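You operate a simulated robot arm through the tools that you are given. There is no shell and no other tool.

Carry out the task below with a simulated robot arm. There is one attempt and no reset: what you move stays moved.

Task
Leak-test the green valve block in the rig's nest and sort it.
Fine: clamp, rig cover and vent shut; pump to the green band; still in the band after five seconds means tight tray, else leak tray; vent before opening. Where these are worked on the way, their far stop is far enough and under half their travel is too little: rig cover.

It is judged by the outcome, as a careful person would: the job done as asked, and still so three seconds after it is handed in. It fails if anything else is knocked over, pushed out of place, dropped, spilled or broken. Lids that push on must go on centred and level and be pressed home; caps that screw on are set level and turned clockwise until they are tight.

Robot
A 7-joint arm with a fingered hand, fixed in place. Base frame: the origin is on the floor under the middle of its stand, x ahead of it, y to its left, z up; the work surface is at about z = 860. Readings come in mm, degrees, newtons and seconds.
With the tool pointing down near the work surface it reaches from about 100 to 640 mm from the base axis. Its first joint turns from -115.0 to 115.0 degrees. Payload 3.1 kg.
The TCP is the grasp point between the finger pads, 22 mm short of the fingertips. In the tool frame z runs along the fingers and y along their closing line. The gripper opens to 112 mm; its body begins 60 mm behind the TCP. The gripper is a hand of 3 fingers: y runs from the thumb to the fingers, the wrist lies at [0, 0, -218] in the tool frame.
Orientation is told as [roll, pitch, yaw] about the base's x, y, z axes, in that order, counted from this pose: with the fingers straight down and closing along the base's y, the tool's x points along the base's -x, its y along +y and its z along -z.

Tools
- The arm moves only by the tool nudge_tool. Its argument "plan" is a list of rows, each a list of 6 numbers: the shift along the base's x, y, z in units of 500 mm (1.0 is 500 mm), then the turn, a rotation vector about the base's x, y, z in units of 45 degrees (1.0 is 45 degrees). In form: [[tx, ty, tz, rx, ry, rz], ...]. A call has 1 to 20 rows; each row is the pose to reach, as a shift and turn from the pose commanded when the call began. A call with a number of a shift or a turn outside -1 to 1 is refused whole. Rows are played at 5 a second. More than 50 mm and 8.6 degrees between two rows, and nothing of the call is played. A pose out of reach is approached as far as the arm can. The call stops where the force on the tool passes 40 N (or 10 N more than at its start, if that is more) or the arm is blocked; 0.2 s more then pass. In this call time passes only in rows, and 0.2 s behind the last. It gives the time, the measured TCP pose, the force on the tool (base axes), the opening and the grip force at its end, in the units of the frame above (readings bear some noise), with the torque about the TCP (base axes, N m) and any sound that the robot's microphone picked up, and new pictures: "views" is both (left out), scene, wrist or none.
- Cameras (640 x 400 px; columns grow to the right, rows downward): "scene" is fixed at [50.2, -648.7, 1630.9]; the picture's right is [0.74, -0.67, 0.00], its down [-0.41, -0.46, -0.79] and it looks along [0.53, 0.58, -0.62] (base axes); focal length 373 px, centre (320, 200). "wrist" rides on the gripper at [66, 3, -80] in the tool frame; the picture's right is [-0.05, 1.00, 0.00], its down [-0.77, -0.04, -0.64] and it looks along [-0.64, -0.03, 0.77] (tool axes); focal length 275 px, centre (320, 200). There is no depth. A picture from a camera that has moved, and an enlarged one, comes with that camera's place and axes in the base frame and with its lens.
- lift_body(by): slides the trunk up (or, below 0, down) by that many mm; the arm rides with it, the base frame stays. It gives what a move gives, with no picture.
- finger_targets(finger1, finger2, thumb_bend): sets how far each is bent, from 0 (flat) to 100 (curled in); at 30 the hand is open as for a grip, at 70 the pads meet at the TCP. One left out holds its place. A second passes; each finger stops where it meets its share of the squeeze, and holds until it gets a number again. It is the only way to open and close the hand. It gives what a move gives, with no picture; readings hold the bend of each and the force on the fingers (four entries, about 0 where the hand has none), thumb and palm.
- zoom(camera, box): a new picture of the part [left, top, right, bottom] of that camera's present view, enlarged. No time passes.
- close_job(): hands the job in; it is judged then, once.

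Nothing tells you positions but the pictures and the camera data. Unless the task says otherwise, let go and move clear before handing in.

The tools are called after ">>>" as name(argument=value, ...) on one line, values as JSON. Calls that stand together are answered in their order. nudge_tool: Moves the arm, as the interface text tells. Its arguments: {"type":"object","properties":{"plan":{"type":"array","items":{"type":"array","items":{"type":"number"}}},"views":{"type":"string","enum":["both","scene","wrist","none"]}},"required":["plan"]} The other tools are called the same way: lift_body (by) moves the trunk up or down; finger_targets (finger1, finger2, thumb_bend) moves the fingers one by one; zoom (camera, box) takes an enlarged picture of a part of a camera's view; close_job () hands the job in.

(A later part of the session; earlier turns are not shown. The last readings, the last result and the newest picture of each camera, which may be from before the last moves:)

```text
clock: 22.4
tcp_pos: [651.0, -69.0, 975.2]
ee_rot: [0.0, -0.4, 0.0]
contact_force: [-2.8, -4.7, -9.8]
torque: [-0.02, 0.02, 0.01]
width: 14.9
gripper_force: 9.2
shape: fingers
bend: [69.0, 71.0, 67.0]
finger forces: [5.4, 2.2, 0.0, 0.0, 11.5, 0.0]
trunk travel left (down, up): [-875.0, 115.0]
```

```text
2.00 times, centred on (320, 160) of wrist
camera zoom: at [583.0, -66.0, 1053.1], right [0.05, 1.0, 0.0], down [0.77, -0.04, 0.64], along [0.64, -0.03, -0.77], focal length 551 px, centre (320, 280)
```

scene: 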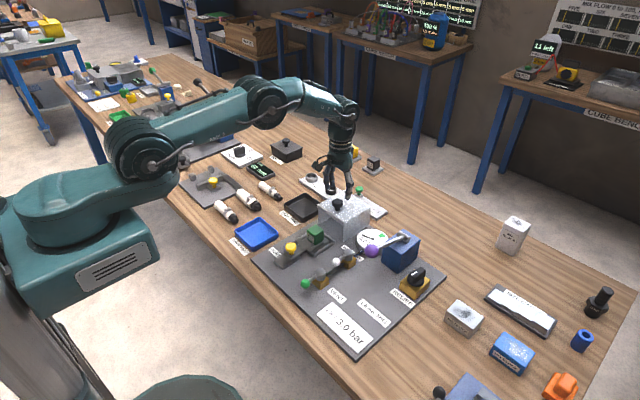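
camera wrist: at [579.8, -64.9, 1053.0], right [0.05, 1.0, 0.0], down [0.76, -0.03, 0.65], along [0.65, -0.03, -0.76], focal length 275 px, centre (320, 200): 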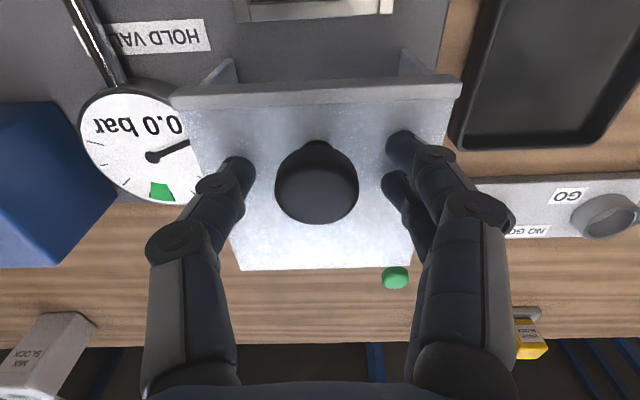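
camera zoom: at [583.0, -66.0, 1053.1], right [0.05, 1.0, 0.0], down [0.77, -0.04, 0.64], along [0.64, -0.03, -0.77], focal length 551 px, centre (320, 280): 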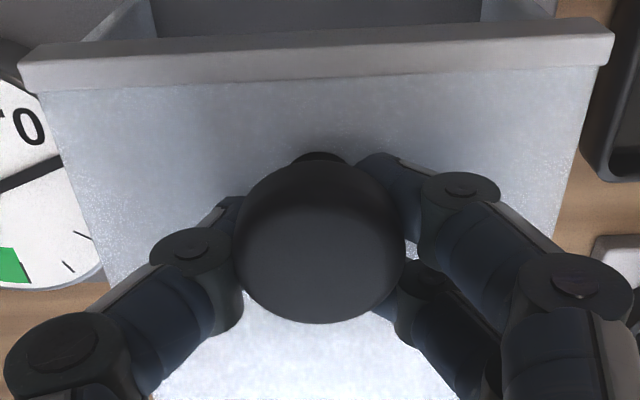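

The fingers now wrap under the cap around the stem. Easing down slightly and pulling toward -x in small steps.

>>> nudge_tool(plan=[[0, 0, -0.008, 0, 0, 0], [-0.008, 0, -0.008, 0, 0, 0], [-0.016, 0, -0.008, 0, 0, 0], [-0.024, 0, -0.008, 0, 0, 0], [-0.032, 0, -0.008, 0, 0, 0]], views="both")

```text
clock: 23.6
tcp_pos: [632.6, -69.5, 971.5]
ee_rot: [0.0, -0.5, 0.0]
contact_force: [1.0, -4.8, 5.4]
torque: [-0.05, 0.03, -0.01]
width: 13.3
gripper_force: 8.9
shape: fingers
bend: [70.0, 71.0, 68.0]
finger forces: [5.1, 1.5, 0.0, 0.1, 11.8, 0.0]
trunk travel left (down, up): [-875.0, 115.0]
camera wrist: at [565.6, -66.4, 1050.9], right [0.05, 1.0, 0.0], down [0.77, -0.04, 0.64], along [0.64, -0.03, -0.77], focal length 275 px, centre (320, 200)
```

scene: 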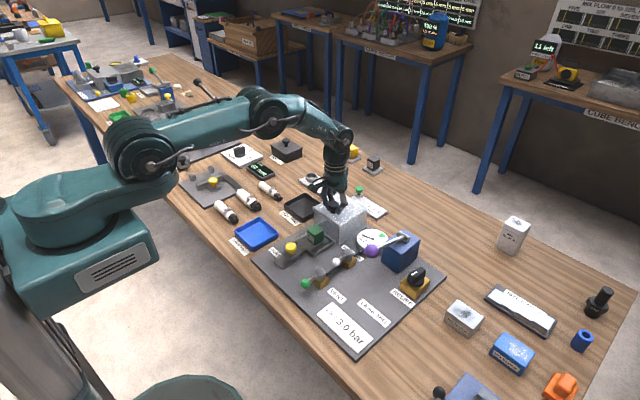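
wrist: 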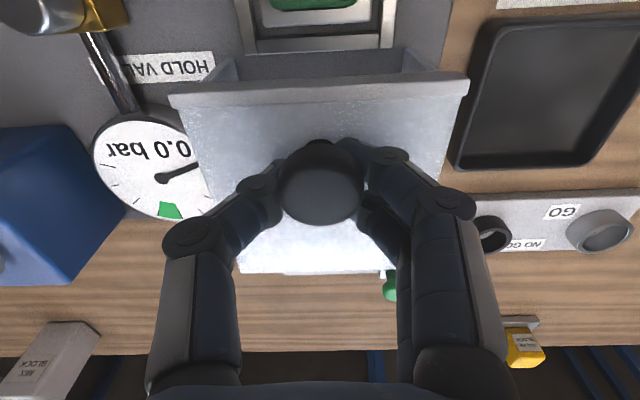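

The cover slides easily. Continuing toward the block.

>>> nudge_tool(plan=[[-0.01, 0, 0, 0, 0, 0], [-0.02, 0, 0, 0, 0, 0], [-0.03, 0, 0, 0, 0, 0], [-0.04, 0, 0, 0, 0, 0], [-0.05, 0, 0, 0, 0, 0], [-0.06, 0, 0, 0, 0, 0], [-0.07, 0, 0, 0, 0, 0], [-0.08, 0, 0, 0, 0, 0]], views="both")

>>> zoom(camera="scene", box=[270, 180, 390, 280])

```text
clock: 25.4
tcp_pos: [593.5, -69.5, 971.9]
ee_rot: [-0.1, -0.4, 0.0]
contact_force: [0.2, -8.2, 10.0]
torque: [-0.22, 0.06, -0.03]
width: 13.3
gripper_force: 12.7
shape: fingers
bend: [70.0, 71.0, 68.0]
finger forces: [4.1, 1.3, 0.1, 0.1, 19.5, 0.1]
trunk travel left (down, up): [-875.0, 115.0]
camera wrist: at [524.9, -65.9, 1050.7], right [0.05, 1.0, 0.0], down [0.77, -0.04, 0.64], along [0.64, -0.03, -0.77], focal length 275 px, centre (320, 200)
```

scene: 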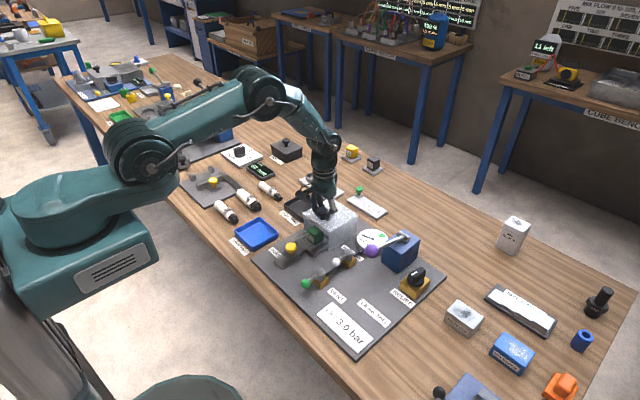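
wrist: 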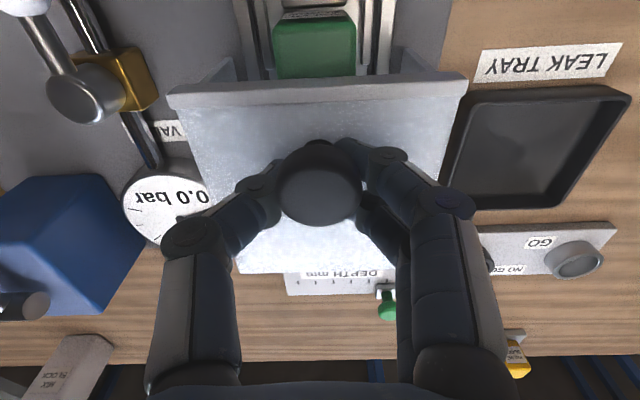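

```text
4.00 times, centred on (330, 230) of scene
camera zoom: at [50.2, -648.7, 1630.9], right [0.74, -0.67, 0.0], down [-0.41, -0.46, -0.79], along [0.53, 0.58, -0.62], focal length 1492 px, centre (280, 80)
```

zoom: 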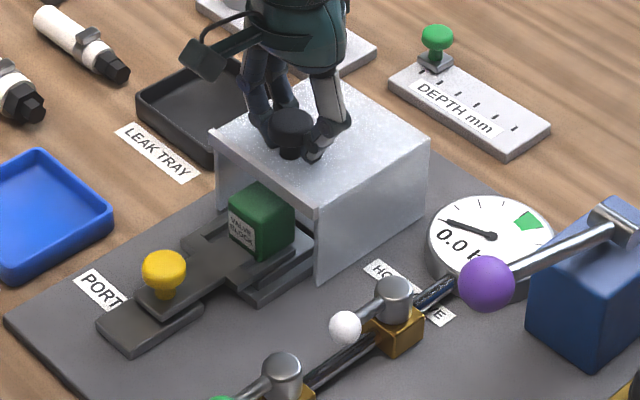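

The cover is going over the block with good clearance. Continuing until it reaches its far stop.

>>> nudge_tool(plan=[[-0.01, 0, 0, 0, 0, 0], [-0.02, 0, 0, 0, 0, 0], [-0.03, 0, 0, 0, 0, 0], [-0.04, 0, 0, 0, 0, 0], [-0.05, 0, 0, 0, 0, 0], [-0.06, 0, 0, 0, 0, 0], [-0.07, 0, 0, 0, 0, 0], [-0.08, 0, 0, 0, 0, 0], [-0.09, 0, 0, 0, 0, 0], [-0.1, 0, 0, 0, 0, 0]], views="both")

>>> zoom(camera="scene", box=[270, 180, 390, 280])

```text
clock: 27.6
tcp_pos: [544.3, -69.0, 971.6]
ee_rot: [0.0, -0.5, 0.0]
contact_force: [0.1, -8.4, 5.7]
torque: [-0.15, 0.02, 0.02]
width: 13.3
gripper_force: 11.6
shape: fingers
bend: [70.0, 71.0, 68.0]
finger forces: [4.1, 1.3, 0.1, 0.1, 17.4, 0.0]
trunk travel left (down, up): [-875.0, 115.0]
camera wrist: at [476.4, -65.6, 1050.8], right [0.05, 1.0, 0.0], down [0.77, -0.04, 0.64], along [0.64, -0.03, -0.77], focal length 275 px, centre (320, 200)
```

scene: 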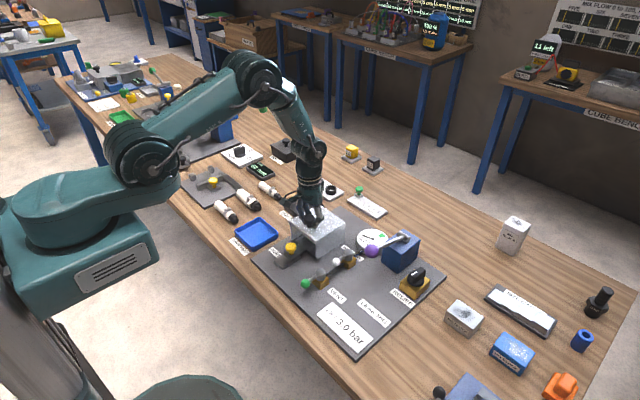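
wrist: 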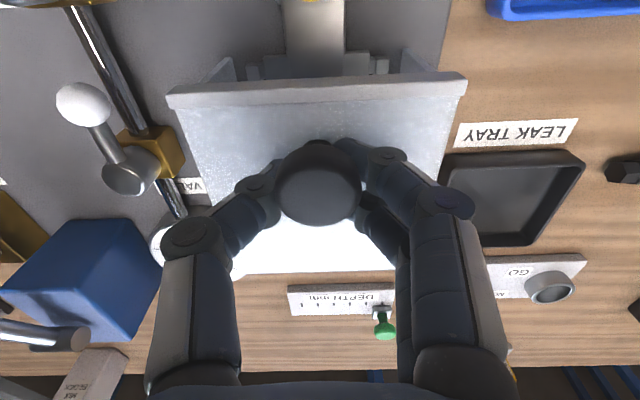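

```text
4.00 times, centred on (330, 230) of scene
camera zoom: at [50.2, -648.7, 1630.9], right [0.74, -0.67, 0.0], down [-0.41, -0.46, -0.79], along [0.53, 0.58, -0.62], focal length 1492 px, centre (280, 80)
```

zoom: 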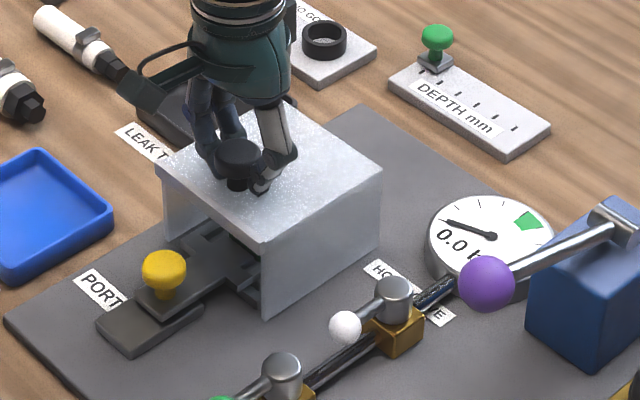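

No stop yet at about 105 mm of travel. I'll continue slowly and watch for the stop.

>>> nudge_tool(plan=[[-0.008, 0, 0, 0, 0, 0], [-0.016, 0, 0, 0, 0, 0], [-0.024, 0, 0, 0, 0, 0], [-0.032, 0, 0, 0, 0, 0], [-0.04, 0, 0, 0, 0, 0]], views="wrist")

>>> zoom(camera="scene", box=[270, 180, 390, 280])

```text
clock: 28.8
tcp_pos: [530.7, -70.0, 970.5]
ee_rot: [0.0, -0.8, 0.1]
contact_force: [27.5, -8.8, 12.0]
torque: [-0.34, -0.22, 0.26]
width: 11.1
gripper_force: 23.4
shape: fingers
bend: [70.0, 71.0, 70.0]
finger forces: [2.6, 7.3, 0.1, 0.0, 37.8, 0.0]
trunk travel left (down, up): [-875.0, 115.0]
camera wrist: at [462.1, -67.0, 1049.4], right [0.05, 1.0, 0.0], down [0.76, -0.04, 0.65], along [0.65, -0.03, -0.76], focal length 275 px, centre (320, 200)
```

wrist: 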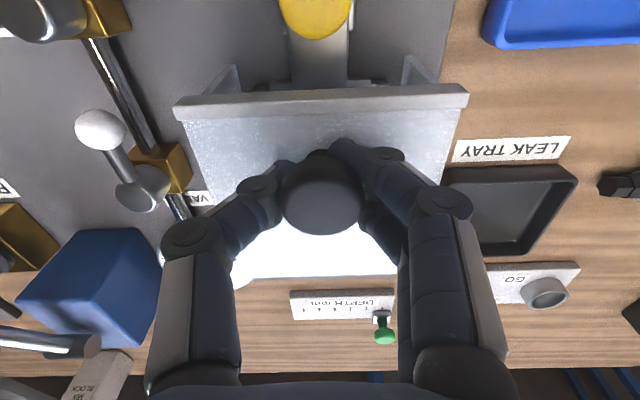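

```text
4.00 times, centred on (330, 230) of scene
camera zoom: at [50.2, -648.7, 1630.9], right [0.74, -0.67, 0.0], down [-0.41, -0.46, -0.79], along [0.53, 0.58, -0.62], focal length 1492 px, centre (280, 80)
```

zoom: 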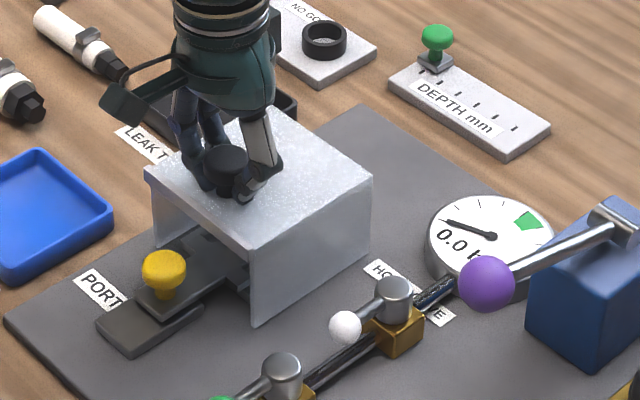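

The stop is reached (27 N pulling with no further motion). Relaxing the pull, then opening the fingers and lifting clear.

>>> nudge_tool(plan=[[0.012, 0, 0, 0, 0, 0]], views="none")

>>> finger_targets(finger1=54, finger2=54, thumb_bend=54)

>>> zoom(camera="wrist", box=[160, 60, 480, 300])

```text
clock: 29.2
tcp_pos: [529.8, -71.8, 969.9]
ee_rot: [0.0, -0.5, 0.0]
contact_force: [13.2, -7.5, 14.5]
torque: [-0.38, 0.01, 0.09]
width: 10.7
gripper_force: 23.4
shape: fingers
bend: [70.0, 71.0, 71.0]
finger forces: [3.4, 6.6, 0.0, 0.0, 37.1, 0.0]
trunk travel left (down, up): [-875.0, 115.0]
```

```text
clock: 30.2
tcp_pos: [526.1, -68.8, 974.3]
ee_rot: [-0.1, -0.7, 0.0]
contact_force: [-1.9, 1.6, 36.4]
torque: [0.24, 0.15, 0.11]
width: 28.0
gripper_force: 18.1
shape: fingers
bend: [61.0, 60.0, 59.0]
finger forces: [12.6, 9.6, 0.0, 0.0, 13.6, 0.0]
trunk travel left (down, up): [-875.0, 115.0]
```

```text
1.67 times, centred on (320, 180) of wrist
camera zoom: at [458.7, -64.9, 1052.6], right [0.05, 1.0, 0.0], down [0.76, -0.03, 0.65], along [0.64, -0.03, -0.76], focal length 459 px, centre (320, 233)
```

zoom: 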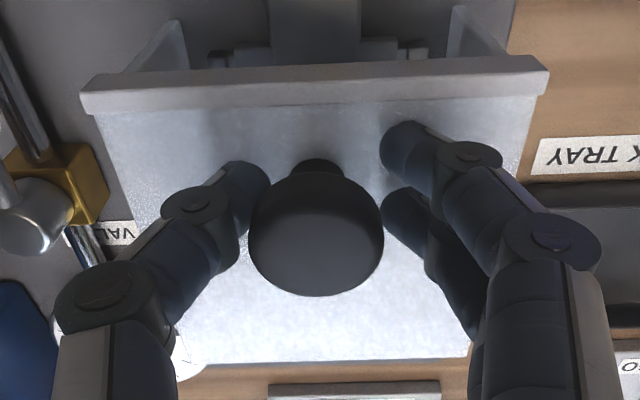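

The tips are pressing on the cover top as they open; raising in small steps to relieve that and clear the knob.

>>> nudge_tool(plan=[[0, 0, 0.008, 0, 0, 0], [0, 0, 0.016, 0, 0, 0]], views="none")

>>> finger_targets(finger1=52, finger2=52, thumb_bend=52)

>>> zoom(camera="wrist", box=[160, 60, 480, 300])

```text
clock: 30.8
tcp_pos: [529.5, -69.4, 979.3]
ee_rot: [-0.1, -0.5, -0.1]
contact_force: [-0.3, 0.2, -1.0]
torque: [0.0, 0.0, 0.01]
width: 42.8
gripper_force: 0.2
shape: fingers
bend: [54.0, 54.0, 54.0]
finger forces: [0.0, 0.0, 0.0, 0.0, 0.1, 0.1]
trunk travel left (down, up): [-875.0, 115.0]
```

```text
clock: 31.8
tcp_pos: [530.1, -68.6, 980.4]
ee_rot: [-0.1, -0.6, 0.0]
contact_force: [-0.6, 0.2, 0.6]
torque: [-0.01, -0.02, 0.02]
width: 48.7
gripper_force: 0.0
shape: fingers
bend: [52.0, 52.0, 52.0]
finger forces: [0.0, 0.1, 0.0, 0.0, 0.0, 0.0]
trunk travel left (down, up): [-875.0, 115.0]
```

```text
1.67 times, centred on (320, 180) of wrist
camera zoom: at [462.5, -65.7, 1058.7], right [0.05, 1.0, 0.0], down [0.77, -0.04, 0.64], along [0.64, -0.03, -0.77], focal length 459 px, centre (320, 233)
```

zoom: 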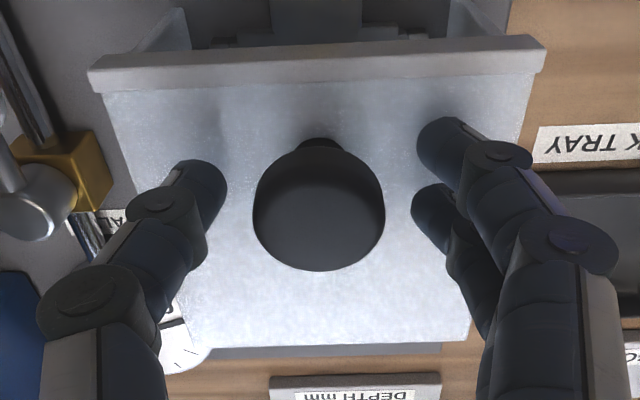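

The cover is shut and the hand is clear of the knob. Now I rise and move over to the vent lever for a close look.

>>> nudge_tool(plan=[[0, 0, 0.08, 0, 0, 0], [0, 0, 0.14, 0, 0, 0], [-0.05, -0.06, 0.14, 0, 0, 0], [-0.1, -0.12, 0.14, 0, 0, 0], [-0.15, -0.18, 0.14, 0, 0, 0], [-0.19, -0.24, 0.14, 0, 0, 0]], views="both")

>>> finger_targets(finger1=70, finger2=70, thumb_bend=70)

>>> zoom(camera="wrist", box=[220, 40, 420, 200])

>>> zoom(camera="scene", box=[270, 230, 390, 330])

```text
clock: 33.2
tcp_pos: [433.7, -188.5, 1049.2]
ee_rot: [0.1, -0.4, 0.2]
contact_force: [0.1, -1.5, -0.1]
torque: [-0.01, 0.0, -0.02]
width: 48.7
gripper_force: 0.0
shape: fingers
bend: [52.0, 52.0, 52.0]
finger forces: [0.0, 0.0, 0.0, 0.0, 0.0, 0.0]
trunk travel left (down, up): [-875.0, 115.0]
camera wrist: at [366.1, -184.3, 1128.5], right [0.05, 1.0, 0.0], down [0.77, -0.04, 0.64], along [0.64, -0.03, -0.77], focal length 275 px, centre (320, 200)
```

scene: 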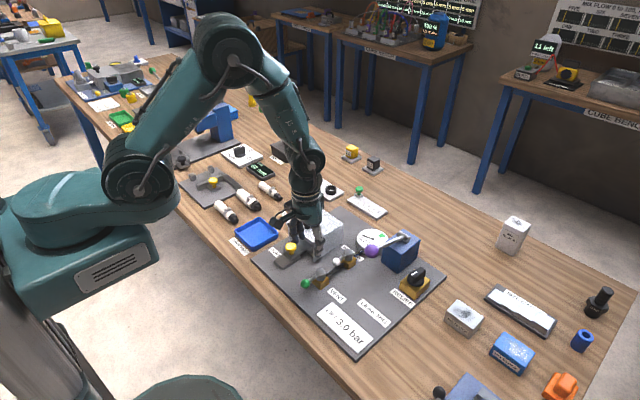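
wrist: 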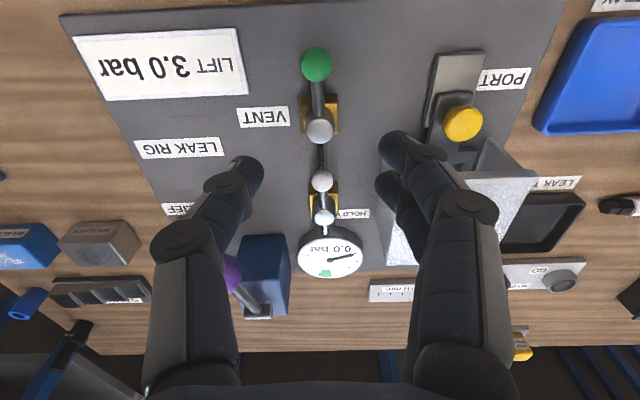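

```text
clock: 34.2
tcp_pos: [433.8, -187.5, 1048.9]
ee_rot: [0.1, -0.5, 0.0]
contact_force: [0.4, -0.4, -0.1]
torque: [0.03, 0.01, -0.02]
width: 2.7
gripper_force: 0.1
shape: fingers
bend: [70.0, 70.0, 70.0]
finger forces: [0.1, 0.0, 0.1, 0.0, 0.1, 0.0]
trunk travel left (down, up): [-875.0, 115.0]
```

```text
2.50 times, centred on (320, 120) of wrist
camera zoom: at [367.1, -182.8, 1128.4], right [0.05, 1.0, 0.0], down [0.77, -0.04, 0.64], along [0.64, -0.03, -0.77], focal length 688 px, centre (320, 400)
```

zoom: 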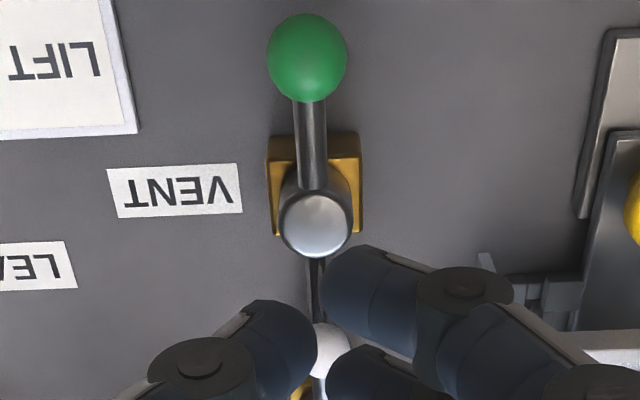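

```text
4.00 times, centred on (330, 280) of scene
camera zoom: at [50.2, -648.7, 1630.9], right [0.74, -0.67, 0.0], down [-0.41, -0.46, -0.79], along [0.53, 0.58, -0.62], focal length 1492 px, centre (280, -120)
```

zoom: 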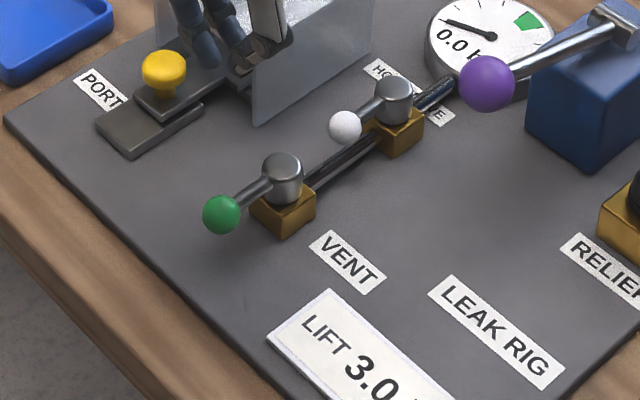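

The vent lever (ball ⌀≈24 at (420,-189,905), post at (470,-189)) lies in line with the pipe, i.e. open. I'll lower the closed hand on its -y side and first test a clockwise (+y) push gently.

>>> nudge_tool(plan=[[-0.028, -0.05, -0.05, 0, 0, 0], [-0.028, -0.09, -0.12, 0, 0, 0], [-0.028, -0.09, -0.2, 0, 0, 0], [-0.028, -0.09, -0.272, 0, 0, 0]], views="both")

>>> zoom(camera="scene", box=[270, 230, 370, 330])

```text
clock: 35.2
tcp_pos: [423.1, -235.7, 911.7]
ee_rot: [0.0, -0.5, 0.0]
contact_force: [0.2, 0.6, -0.6]
torque: [0.0, 0.03, -0.02]
width: 2.7
gripper_force: 0.0
shape: fingers
bend: [70.0, 70.0, 70.0]
finger forces: [0.0, 0.1, 0.0, 0.1, 0.0, 0.0]
trunk travel left (down, up): [-875.0, 115.0]
camera wrist: at [355.8, -231.4, 990.1], right [0.05, 1.0, 0.0], down [0.77, -0.04, 0.64], along [0.64, -0.03, -0.77], focal length 275 px, centre (320, 200)
```

scene: 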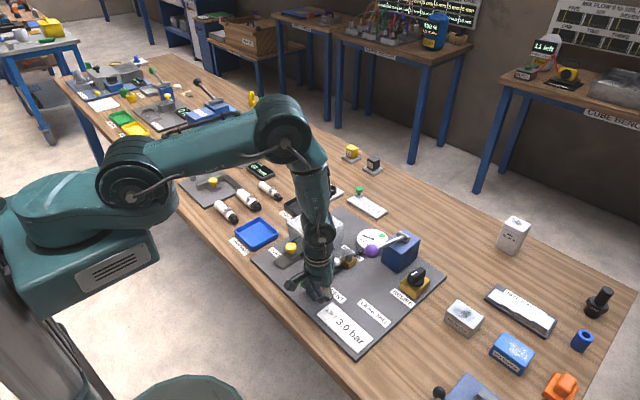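
wrist: 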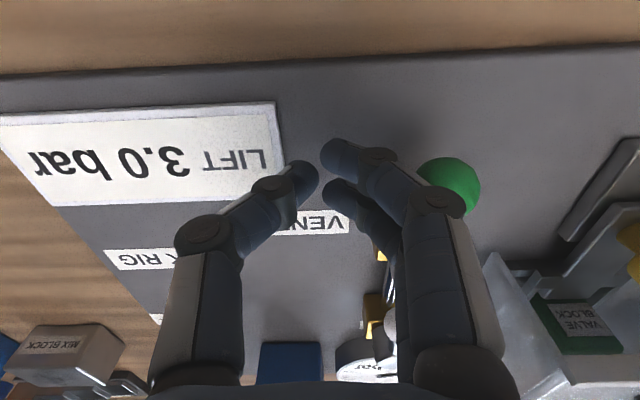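

```text
4.00 times, centred on (320, 280) of scene
camera zoom: at [50.2, -648.7, 1630.9], right [0.74, -0.67, 0.0], down [-0.41, -0.46, -0.79], along [0.53, 0.58, -0.62], focal length 1492 px, centre (320, -120)
```

zoom: 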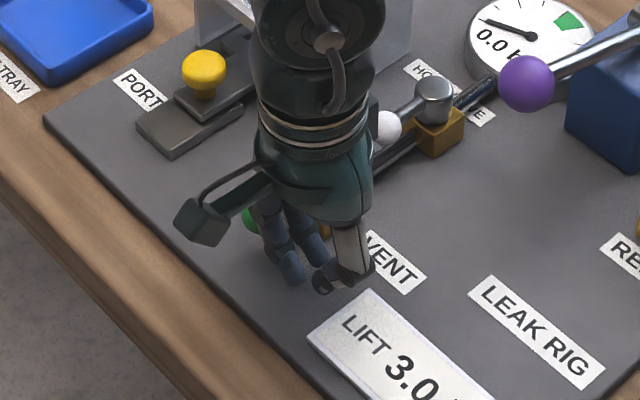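

The closed hand is beside the lever. Pushing +y slowly to feel for contact and see if the lever turns.

>>> nudge_tool(plan=[[0, 0.01, 0, 0, 0, 0], [0, 0.018, 0, 0, 0, 0], [0, 0.026, 0, 0, 0, 0], [0, 0.034, 0, 0, 0, 0], [0, 0.042, 0, 0, 0, 0]], views="wrist")

>>> zoom(camera="wrist", box=[300, 80, 540, 400])

```text
clock: 36.4
tcp_pos: [422.2, -212.8, 914.3]
ee_rot: [0.0, -0.6, 0.0]
contact_force: [0.4, -0.8, 0.7]
torque: [0.03, 0.02, 0.0]
width: 2.3
gripper_force: 1.1
shape: fingers
bend: [70.0, 70.0, 70.0]
finger forces: [0.0, 1.3, 0.1, 0.0, 0.0, 0.1]
trunk travel left (down, up): [-875.0, 115.0]
camera wrist: at [354.4, -209.1, 992.9], right [0.05, 1.0, 0.0], down [0.77, -0.03, 0.64], along [0.64, -0.03, -0.77], focal length 275 px, centre (320, 200)
```

wrist: 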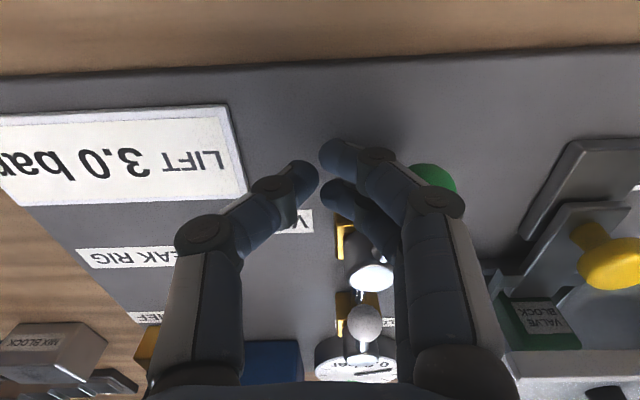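

```text
1.25 times, centred on (420, 240) of wrist
camera zoom: at [354.4, -209.1, 992.9], right [0.05, 1.0, 0.0], down [0.77, -0.03, 0.64], along [0.64, -0.03, -0.77], focal length 344 px, centre (195, 150)
```

zoom: 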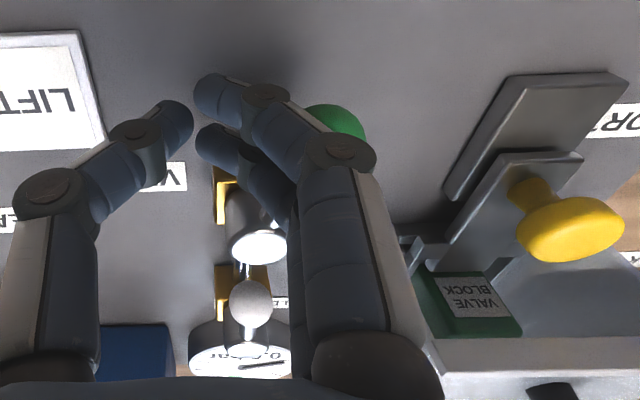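

The lever is moving with very little force (ball already ~19 mm toward +y). Continuing the push.

>>> nudge_tool(plan=[[0, 0.01, 0, 0, 0, 0], [0, 0.02, 0, 0, 0, 0], [0, 0.03, 0, 0, 0, 0], [0, 0.04, 0, 0, 0, 0], [0, 0.05, 0, 0, 0, 0]], views="wrist")

>>> zoom(camera="scene", box=[270, 230, 370, 310])

```text
clock: 37.6
tcp_pos: [420.6, -187.2, 913.5]
ee_rot: [0.0, -0.4, 0.0]
contact_force: [0.1, -0.6, 0.6]
torque: [0.01, 0.01, 0.0]
width: 2.3
gripper_force: 0.3
shape: fingers
bend: [70.0, 70.0, 70.0]
finger forces: [0.0, 0.5, 0.0, 0.0, 0.1, 0.0]
trunk travel left (down, up): [-875.0, 115.0]
camera wrist: at [353.0, -183.2, 992.3], right [0.05, 1.0, 0.0], down [0.77, -0.03, 0.64], along [0.64, -0.03, -0.77], focal length 275 px, centre (320, 200)
```

wrist: 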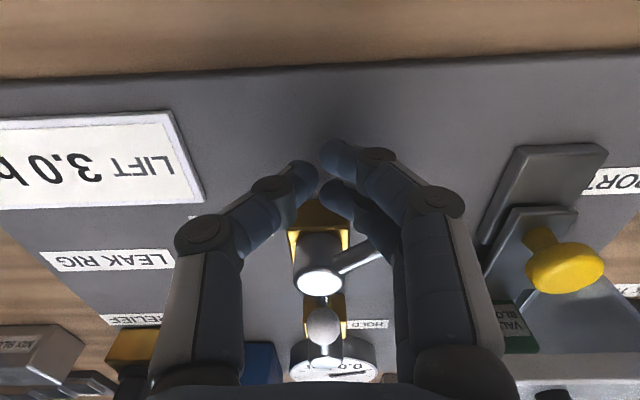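

```text
5.00 times, centred on (320, 270) of scene
camera zoom: at [50.2, -648.7, 1630.9], right [0.74, -0.67, 0.0], down [-0.41, -0.46, -0.79], along [0.53, 0.58, -0.62], focal length 1865 px, centre (320, -150)
```

zoom: 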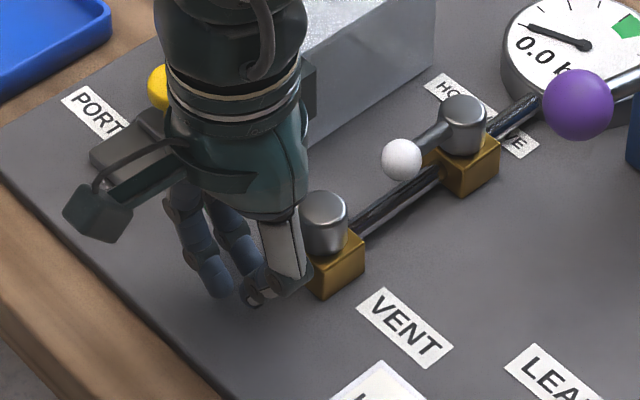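

The lever has turned about 60–65°. I'll step back in -x, move in behind the ball on its -x side, and push +x to finish the quarter turn.

>>> nudge_tool(plan=[[-0.03, 0, 0, 0, 0, 0], [-0.06, 0, 0, 0, 0, 0], [-0.06, 0.03, 0, 0, 0, 0], [-0.06, 0.06, 0, 0, 0, 0], [-0.06, 0.09, 0, 0, 0, 0]], views="wrist")

>>> zoom(camera="scene", box=[270, 230, 370, 310])

```text
clock: 38.8
tcp_pos: [390.8, -141.9, 912.5]
ee_rot: [-0.1, -0.5, 0.0]
contact_force: [-0.8, 1.1, 0.2]
torque: [-0.04, -0.03, 0.0]
width: 2.3
gripper_force: 0.0
shape: fingers
bend: [70.0, 70.0, 70.0]
finger forces: [0.0, 0.0, 0.1, 0.0, 0.1, 0.0]
trunk travel left (down, up): [-875.0, 115.0]
camera wrist: at [323.9, -138.4, 991.9], right [0.05, 1.0, 0.0], down [0.77, -0.03, 0.64], along [0.64, -0.03, -0.77], focal length 275 px, centre (320, 200)
```

wrist: 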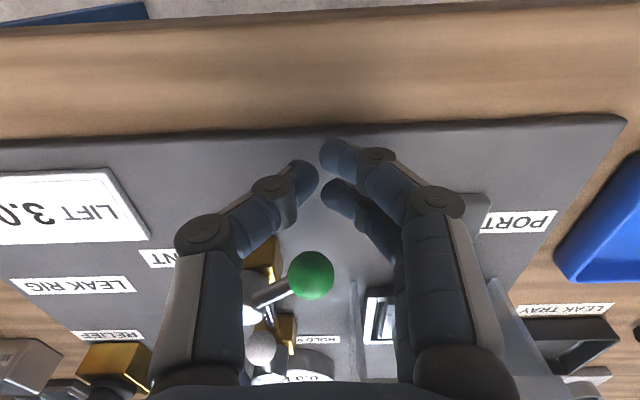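

```text
5.00 times, centred on (320, 270) of scene
camera zoom: at [50.2, -648.7, 1630.9], right [0.74, -0.67, 0.0], down [-0.41, -0.46, -0.79], along [0.53, 0.58, -0.62], focal length 1865 px, centre (320, -150)
```

zoom: 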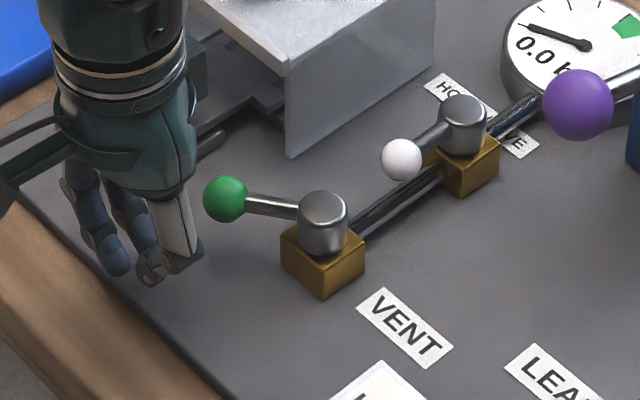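

The ball is at about (443,-150), 56° round. Shifting slightly so the far finger lines up with it, then pushing +x to the stop.

>>> nudge_tool(plan=[[0, -0.024, 0, 0, 0, 0], [0.02, -0.024, 0, 0, 0, 0], [0.036, -0.022, 0, 0, 0, 0], [0.05, -0.02, 0, 0, 0, 0], [0.06, -0.018, 0, 0, 0, 0], [0.07, -0.016, 0, 0, 0, 0], [0.078, -0.014, 0, 0, 0, 0]], views="wrist")

>>> zoom(camera="scene", box=[270, 230, 370, 310])

```text
clock: 40.4
tcp_pos: [429.9, -148.5, 912.6]
ee_rot: [0.0, -0.5, 0.1]
contact_force: [-1.5, 1.9, -0.3]
torque: [0.0, 0.06, 0.07]
width: 2.3
gripper_force: 0.9
shape: fingers
bend: [70.0, 68.0, 70.0]
finger forces: [0.0, 1.8, 0.0, 0.1, 0.1, 0.0]
trunk travel left (down, up): [-875.0, 115.0]
camera wrist: at [362.9, -144.5, 992.2], right [0.05, 1.0, 0.0], down [0.77, -0.03, 0.64], along [0.64, -0.03, -0.77], focal length 275 px, centre (320, 200)
```

wrist: 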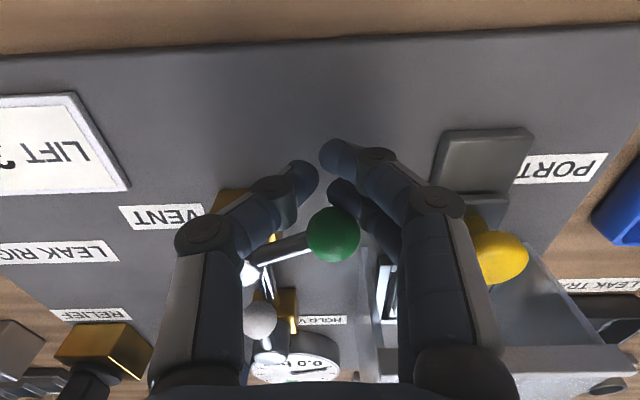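

```text
5.00 times, centred on (320, 270) of scene
camera zoom: at [50.2, -648.7, 1630.9], right [0.74, -0.67, 0.0], down [-0.41, -0.46, -0.79], along [0.53, 0.58, -0.62], focal length 1865 px, centre (320, -150)
```

zoom: 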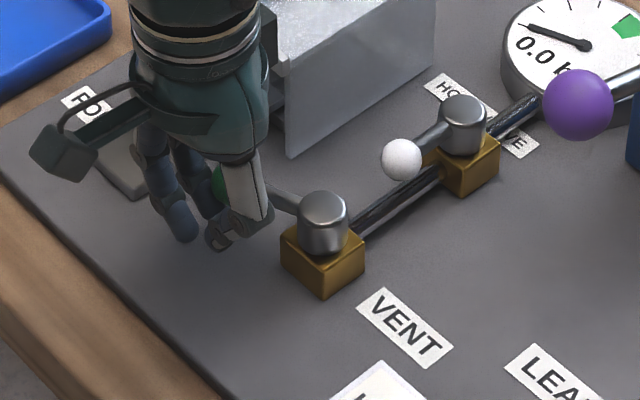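

The ball is at about 74° now and still turning lightly. Pushing on to the end stop.

>>> nudge_tool(plan=[[0.008, 0.002, 0, 0, 0, 0], [0.016, 0.003, 0, 0, 0, 0], [0.024, 0.004, 0, 0, 0, 0], [0.03, 0.004, 0, 0, 0, 0], [0.036, 0.004, 0, 0, 0, 0], [0.042, 0.004, 0, 0, 0, 0]], views="wrist")

>>> zoom(camera="scene", box=[270, 230, 370, 310])

```text
clock: 41.8
tcp_pos: [451.1, -146.0, 914.5]
ee_rot: [-0.1, -0.4, 0.1]
contact_force: [-3.7, 4.3, -3.5]
torque: [0.01, 0.08, 0.12]
width: 2.3
gripper_force: 2.4
shape: fingers
bend: [70.0, 64.0, 70.0]
finger forces: [0.0, 5.2, 0.1, 0.0, 0.1, 0.0]
trunk travel left (down, up): [-875.0, 115.0]
camera wrist: at [383.4, -142.6, 992.8], right [0.05, 1.0, 0.0], down [0.77, -0.03, 0.64], along [0.64, -0.03, -0.77], focal length 275 px, centre (320, 200)
```

wrist: 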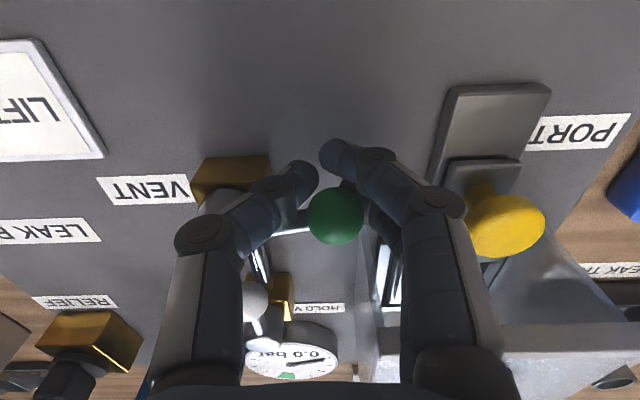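

```text
5.00 times, centred on (320, 270) of scene
camera zoom: at [50.2, -648.7, 1630.9], right [0.74, -0.67, 0.0], down [-0.41, -0.46, -0.79], along [0.53, 0.58, -0.62], focal length 1865 px, centre (320, -150)
```

zoom: 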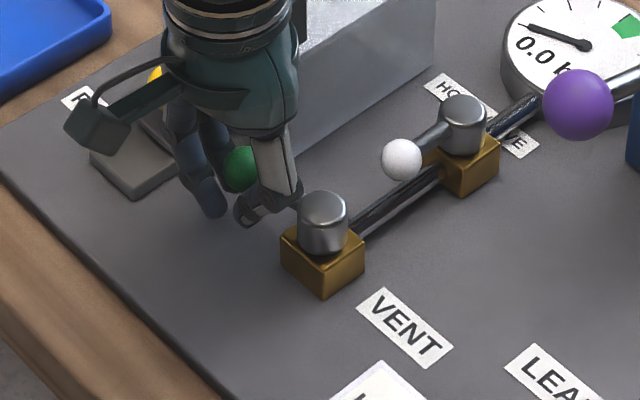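

The ball is near 80–87°, and the finger is deflecting slightly as it nears the stop. One more push to confirm the stop.

>>> nudge_tool(plan=[[0.006, 0, 0, 0, 0, 0], [0.012, 0, 0, 0, 0, 0], [0.018, 0, 0, 0, 0, 0]], views="wrist")

>>> zoom(camera="scene", box=[270, 230, 370, 310])

>>> zoom(camera="wrist", box=[180, 100, 460, 320])

```text
clock: 42.6
tcp_pos: [455.0, -146.5, 913.8]
ee_rot: [-0.1, -0.3, -0.1]
contact_force: [-17.6, 2.4, -3.8]
torque: [0.03, 0.1, -0.16]
width: 2.6
gripper_force: 9.8
shape: fingers
bend: [70.0, 64.0, 70.0]
finger forces: [0.0, 4.7, 0.0, 0.0, 15.4, 0.0]
trunk travel left (down, up): [-875.0, 115.0]
camera wrist: at [388.2, -142.7, 993.5], right [0.05, 1.0, 0.0], down [0.77, -0.04, 0.64], along [0.64, -0.03, -0.77], focal length 275 px, centre (320, 200)
```

wrist: 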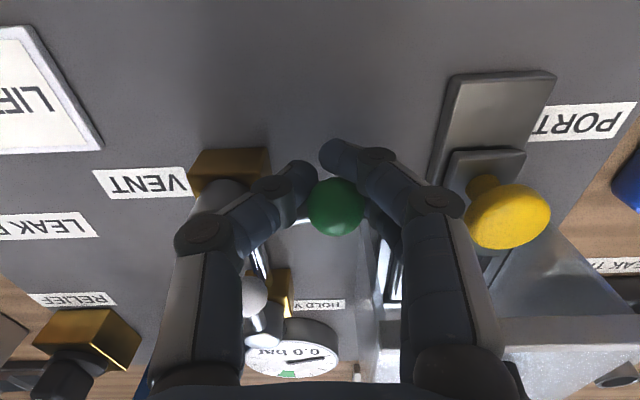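

```text
5.00 times, centred on (320, 270) of scene
camera zoom: at [50.2, -648.7, 1630.9], right [0.74, -0.67, 0.0], down [-0.41, -0.46, -0.79], along [0.53, 0.58, -0.62], focal length 1865 px, centre (320, -150)
```

zoom: 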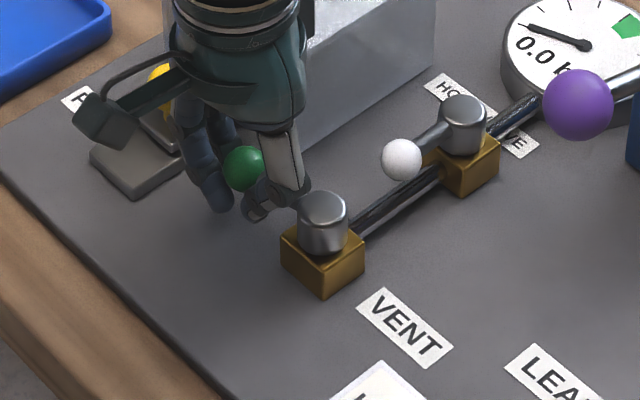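

```text
1.82 times, centred on (320, 210) of wrist
camera zoom: at [388.2, -142.7, 993.5], right [0.05, 1.0, 0.0], down [0.77, -0.04, 0.64], along [0.64, -0.03, -0.77], focal length 500 px, centre (320, 182)
```

zoom: 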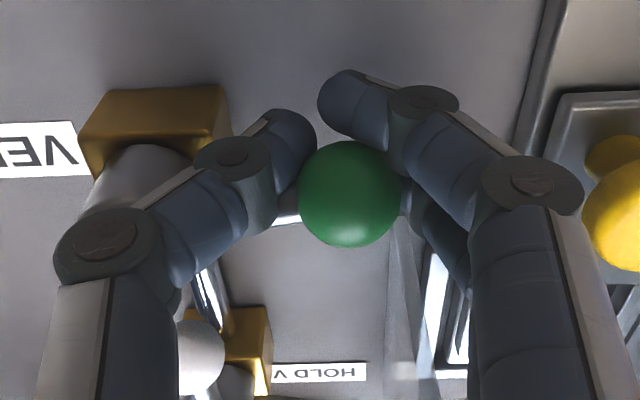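

The lever now resists at 17 N with no motion: it's at the quarter-turn stop, across the pipe. Backing away and checking.

>>> nudge_tool(plan=[[-0.03, 0, 0, 0, 0, 0], [-0.08, 0, 0, 0, 0, 0], [-0.12, 0, 0.02, 0, 0, 0], [-0.12, 0, 0.1, 0, 0, 0], [-0.12, 0, 0.18, 0, 0, 0], [-0.12, 0, 0.26, 0, 0, 0]], views="wrist")

>>> zoom(camera="scene", box=[270, 230, 370, 310])

>>> zoom(camera="wrist", box=[160, 40, 440, 260])

```text
clock: 44.0
tcp_pos: [398.5, -148.0, 1046.4]
ee_rot: [0.0, -0.6, 0.0]
contact_force: [-0.3, -0.2, 0.0]
torque: [0.04, -0.07, 0.01]
width: 2.3
gripper_force: 0.1
shape: fingers
bend: [70.0, 70.0, 70.0]
finger forces: [0.1, 0.1, 0.1, 0.0, 0.0, 0.0]
trunk travel left (down, up): [-875.0, 115.0]
camera wrist: at [331.4, -143.6, 1125.6], right [0.05, 1.0, 0.0], down [0.76, -0.04, 0.64], along [0.64, -0.03, -0.77], focal length 275 px, centre (320, 200)
```

wrist: 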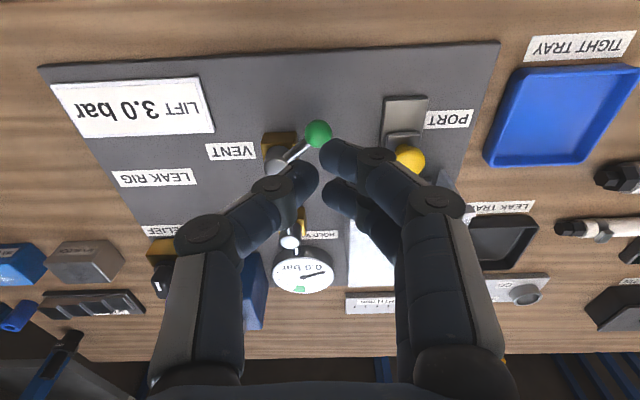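

```text
5.00 times, centred on (320, 270) of scene
camera zoom: at [50.2, -648.7, 1630.9], right [0.74, -0.67, 0.0], down [-0.41, -0.46, -0.79], along [0.53, 0.58, -0.62], focal length 1865 px, centre (320, -150)
```

zoom: 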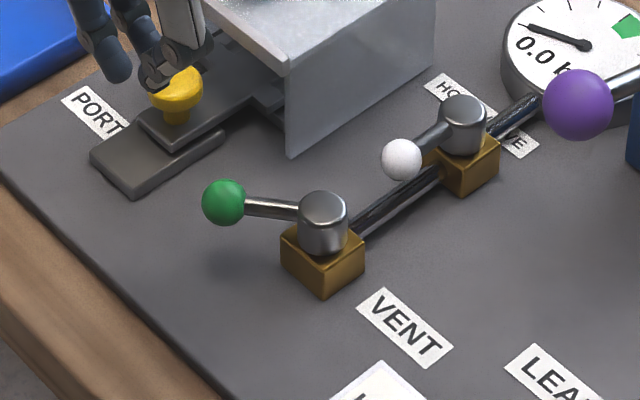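

```text
1.82 times, centred on (300, 150) of wrist
camera zoom: at [331.4, -143.6, 1125.6], right [0.05, 1.0, 0.0], down [0.76, -0.04, 0.64], along [0.64, -0.03, -0.77], focal length 500 px, centre (356, 291)
```

zoom: 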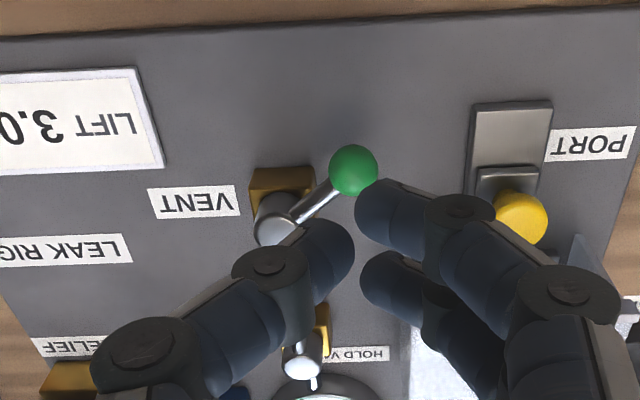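

Backing off dragged the lever back to about 56°, because the ball was trapped between thumb and finger. I'll push it to the stop again, then free the finger and leave straight upward.

>>> nudge_tool(plan=[[-0.016, -0.012, -0.06, 0, 0, 0], [-0.016, -0.012, -0.14, 0, 0, 0], [-0.016, -0.012, -0.21, 0, 0, 0], [-0.016, -0.012, -0.268, 0, 0, 0]], views="wrist")

>>> nudge_tool(plan=[[0.02, 0, 0, 0, 0, 0], [0.036, 0.002, 0, 0, 0, 0], [0.05, 0.004, 0, 0, 0, 0], [0.06, 0.006, 0, 0, 0, 0], [0.07, 0.008, 0, 0, 0, 0], [0.08, 0.01, 0, 0, 0, 0], [0.09, 0.012, 0, 0, 0, 0], [0.1, 0.014, 0, 0, 0, 0], [0.11, 0.016, 0, 0, 0, 0], [0.12, 0.016, 0, 0, 0, 0]], views="wrist")

>>> zoom(camera="scene", box=[270, 230, 370, 310])

```text
clock: 45.0
tcp_pos: [392.1, -151.8, 909.0]
ee_rot: [-0.1, -0.3, 0.1]
contact_force: [0.8, 0.3, 0.3]
torque: [0.01, 0.02, 0.01]
width: 2.4
gripper_force: 0.1
shape: fingers
bend: [70.0, 70.0, 70.0]
finger forces: [0.0, 0.0, 0.0, 0.0, 0.0, 0.0]
trunk travel left (down, up): [-875.0, 115.0]
camera wrist: at [324.7, -148.2, 989.3], right [0.05, 1.0, 0.0], down [0.77, -0.04, 0.64], along [0.64, -0.03, -0.77], focal length 275 px, centre (320, 200)
```

wrist: 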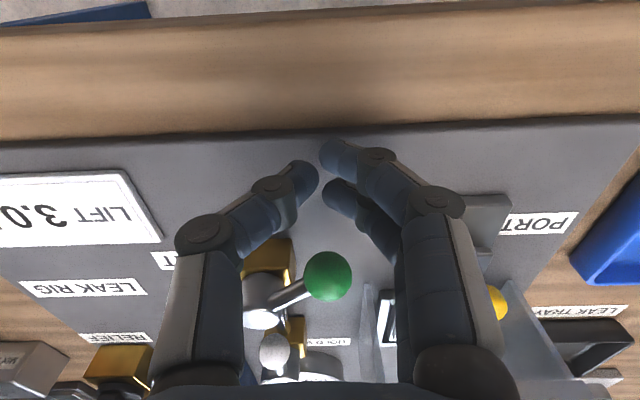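

```text
clock: 47.2
tcp_pos: [449.7, -146.4, 908.3]
ee_rot: [-0.1, -0.4, 0.0]
contact_force: [-1.7, 0.8, -1.0]
torque: [-0.04, 0.0, -0.07]
width: 2.5
gripper_force: 2.4
shape: fingers
bend: [70.0, 68.0, 70.0]
finger forces: [0.1, 1.9, 0.0, 0.0, 2.7, 0.0]
trunk travel left (down, up): [-875.0, 115.0]
camera wrist: at [383.8, -141.4, 988.6], right [0.05, 1.0, 0.0], down [0.77, -0.04, 0.64], along [0.64, -0.03, -0.77], focal length 275 px, centre (320, 200)
```

wrist: 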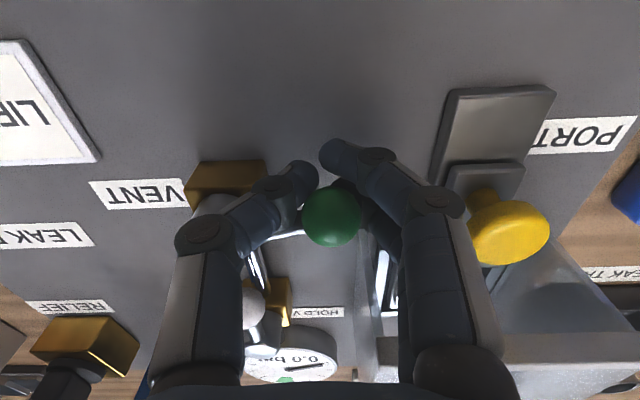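

```text
5.00 times, centred on (320, 270) of scene
camera zoom: at [50.2, -648.7, 1630.9], right [0.74, -0.67, 0.0], down [-0.41, -0.46, -0.79], along [0.53, 0.58, -0.62], focal length 1865 px, centre (320, -150)
```

zoom: 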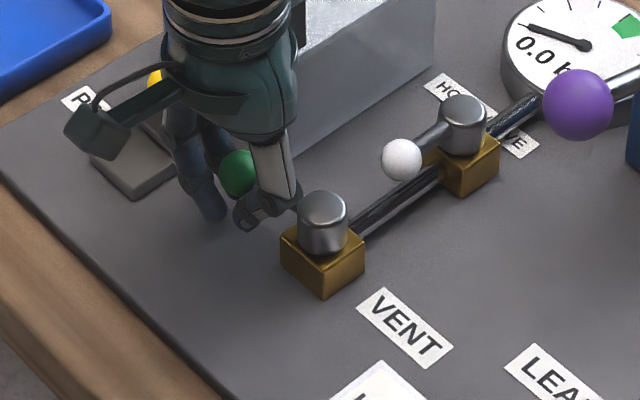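

Ball again in front of the thumb. Pushing on to the stop with a firm force.

>>> nudge_tool(plan=[[0.006, 0, 0, 0, 0, 0], [0.012, 0, 0, 0, 0, 0], [0.018, 0, 0, 0, 0, 0], [0.022, 0, 0, 0, 0, 0]], views="wrist")

>>> zoom(camera="scene", box=[270, 230, 370, 310])

>>> zoom(camera="wrist", box=[180, 100, 460, 320])

```text
clock: 48.2
tcp_pos: [454.9, -145.8, 910.7]
ee_rot: [0.1, -0.3, -0.1]
contact_force: [-30.3, 2.7, -10.9]
torque: [0.05, 0.05, -0.53]
width: 2.9
gripper_force: 18.2
shape: fingers
bend: [70.0, 67.0, 69.0]
finger forces: [0.0, 4.1, 0.0, 0.0, 30.9, 0.1]
trunk travel left (down, up): [-875.0, 115.0]
camera wrist: at [388.5, -141.4, 990.7], right [0.05, 1.0, 0.0], down [0.77, -0.04, 0.64], along [0.64, -0.03, -0.77], focal length 275 px, centre (320, 200)
```

wrist: 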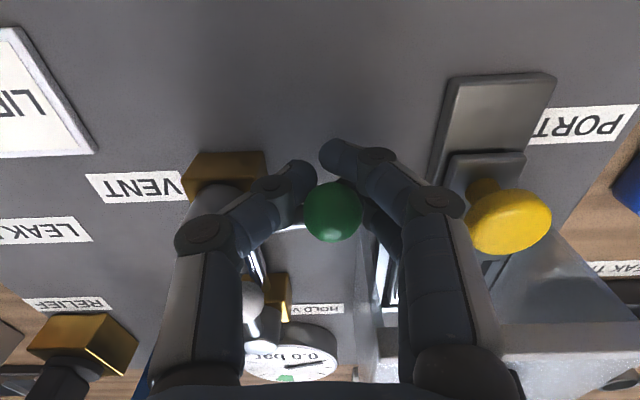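

```text
5.00 times, centred on (320, 270) of scene
camera zoom: at [50.2, -648.7, 1630.9], right [0.74, -0.67, 0.0], down [-0.41, -0.46, -0.79], along [0.53, 0.58, -0.62], focal length 1865 px, centre (320, -150)
```

zoom: 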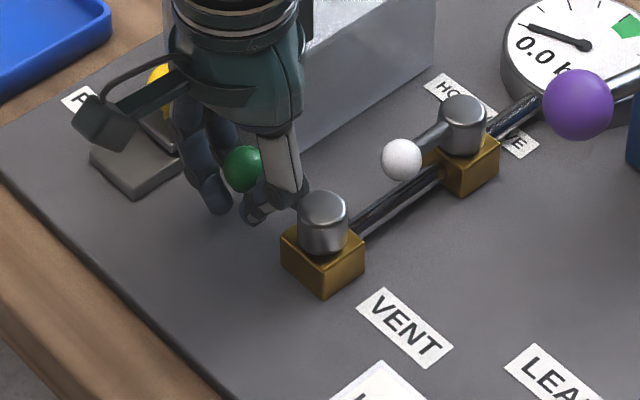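

```text
1.82 times, centred on (320, 210) of wrist
camera zoom: at [388.5, -141.4, 990.7], right [0.05, 1.0, 0.0], down [0.77, -0.04, 0.64], along [0.64, -0.03, -0.77], focal length 500 px, centre (320, 182)
```

zoom: 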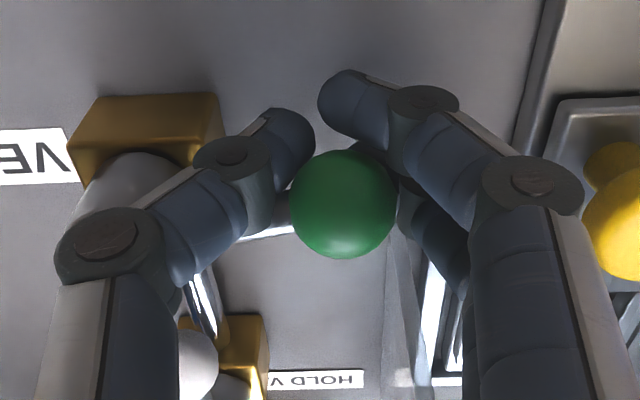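

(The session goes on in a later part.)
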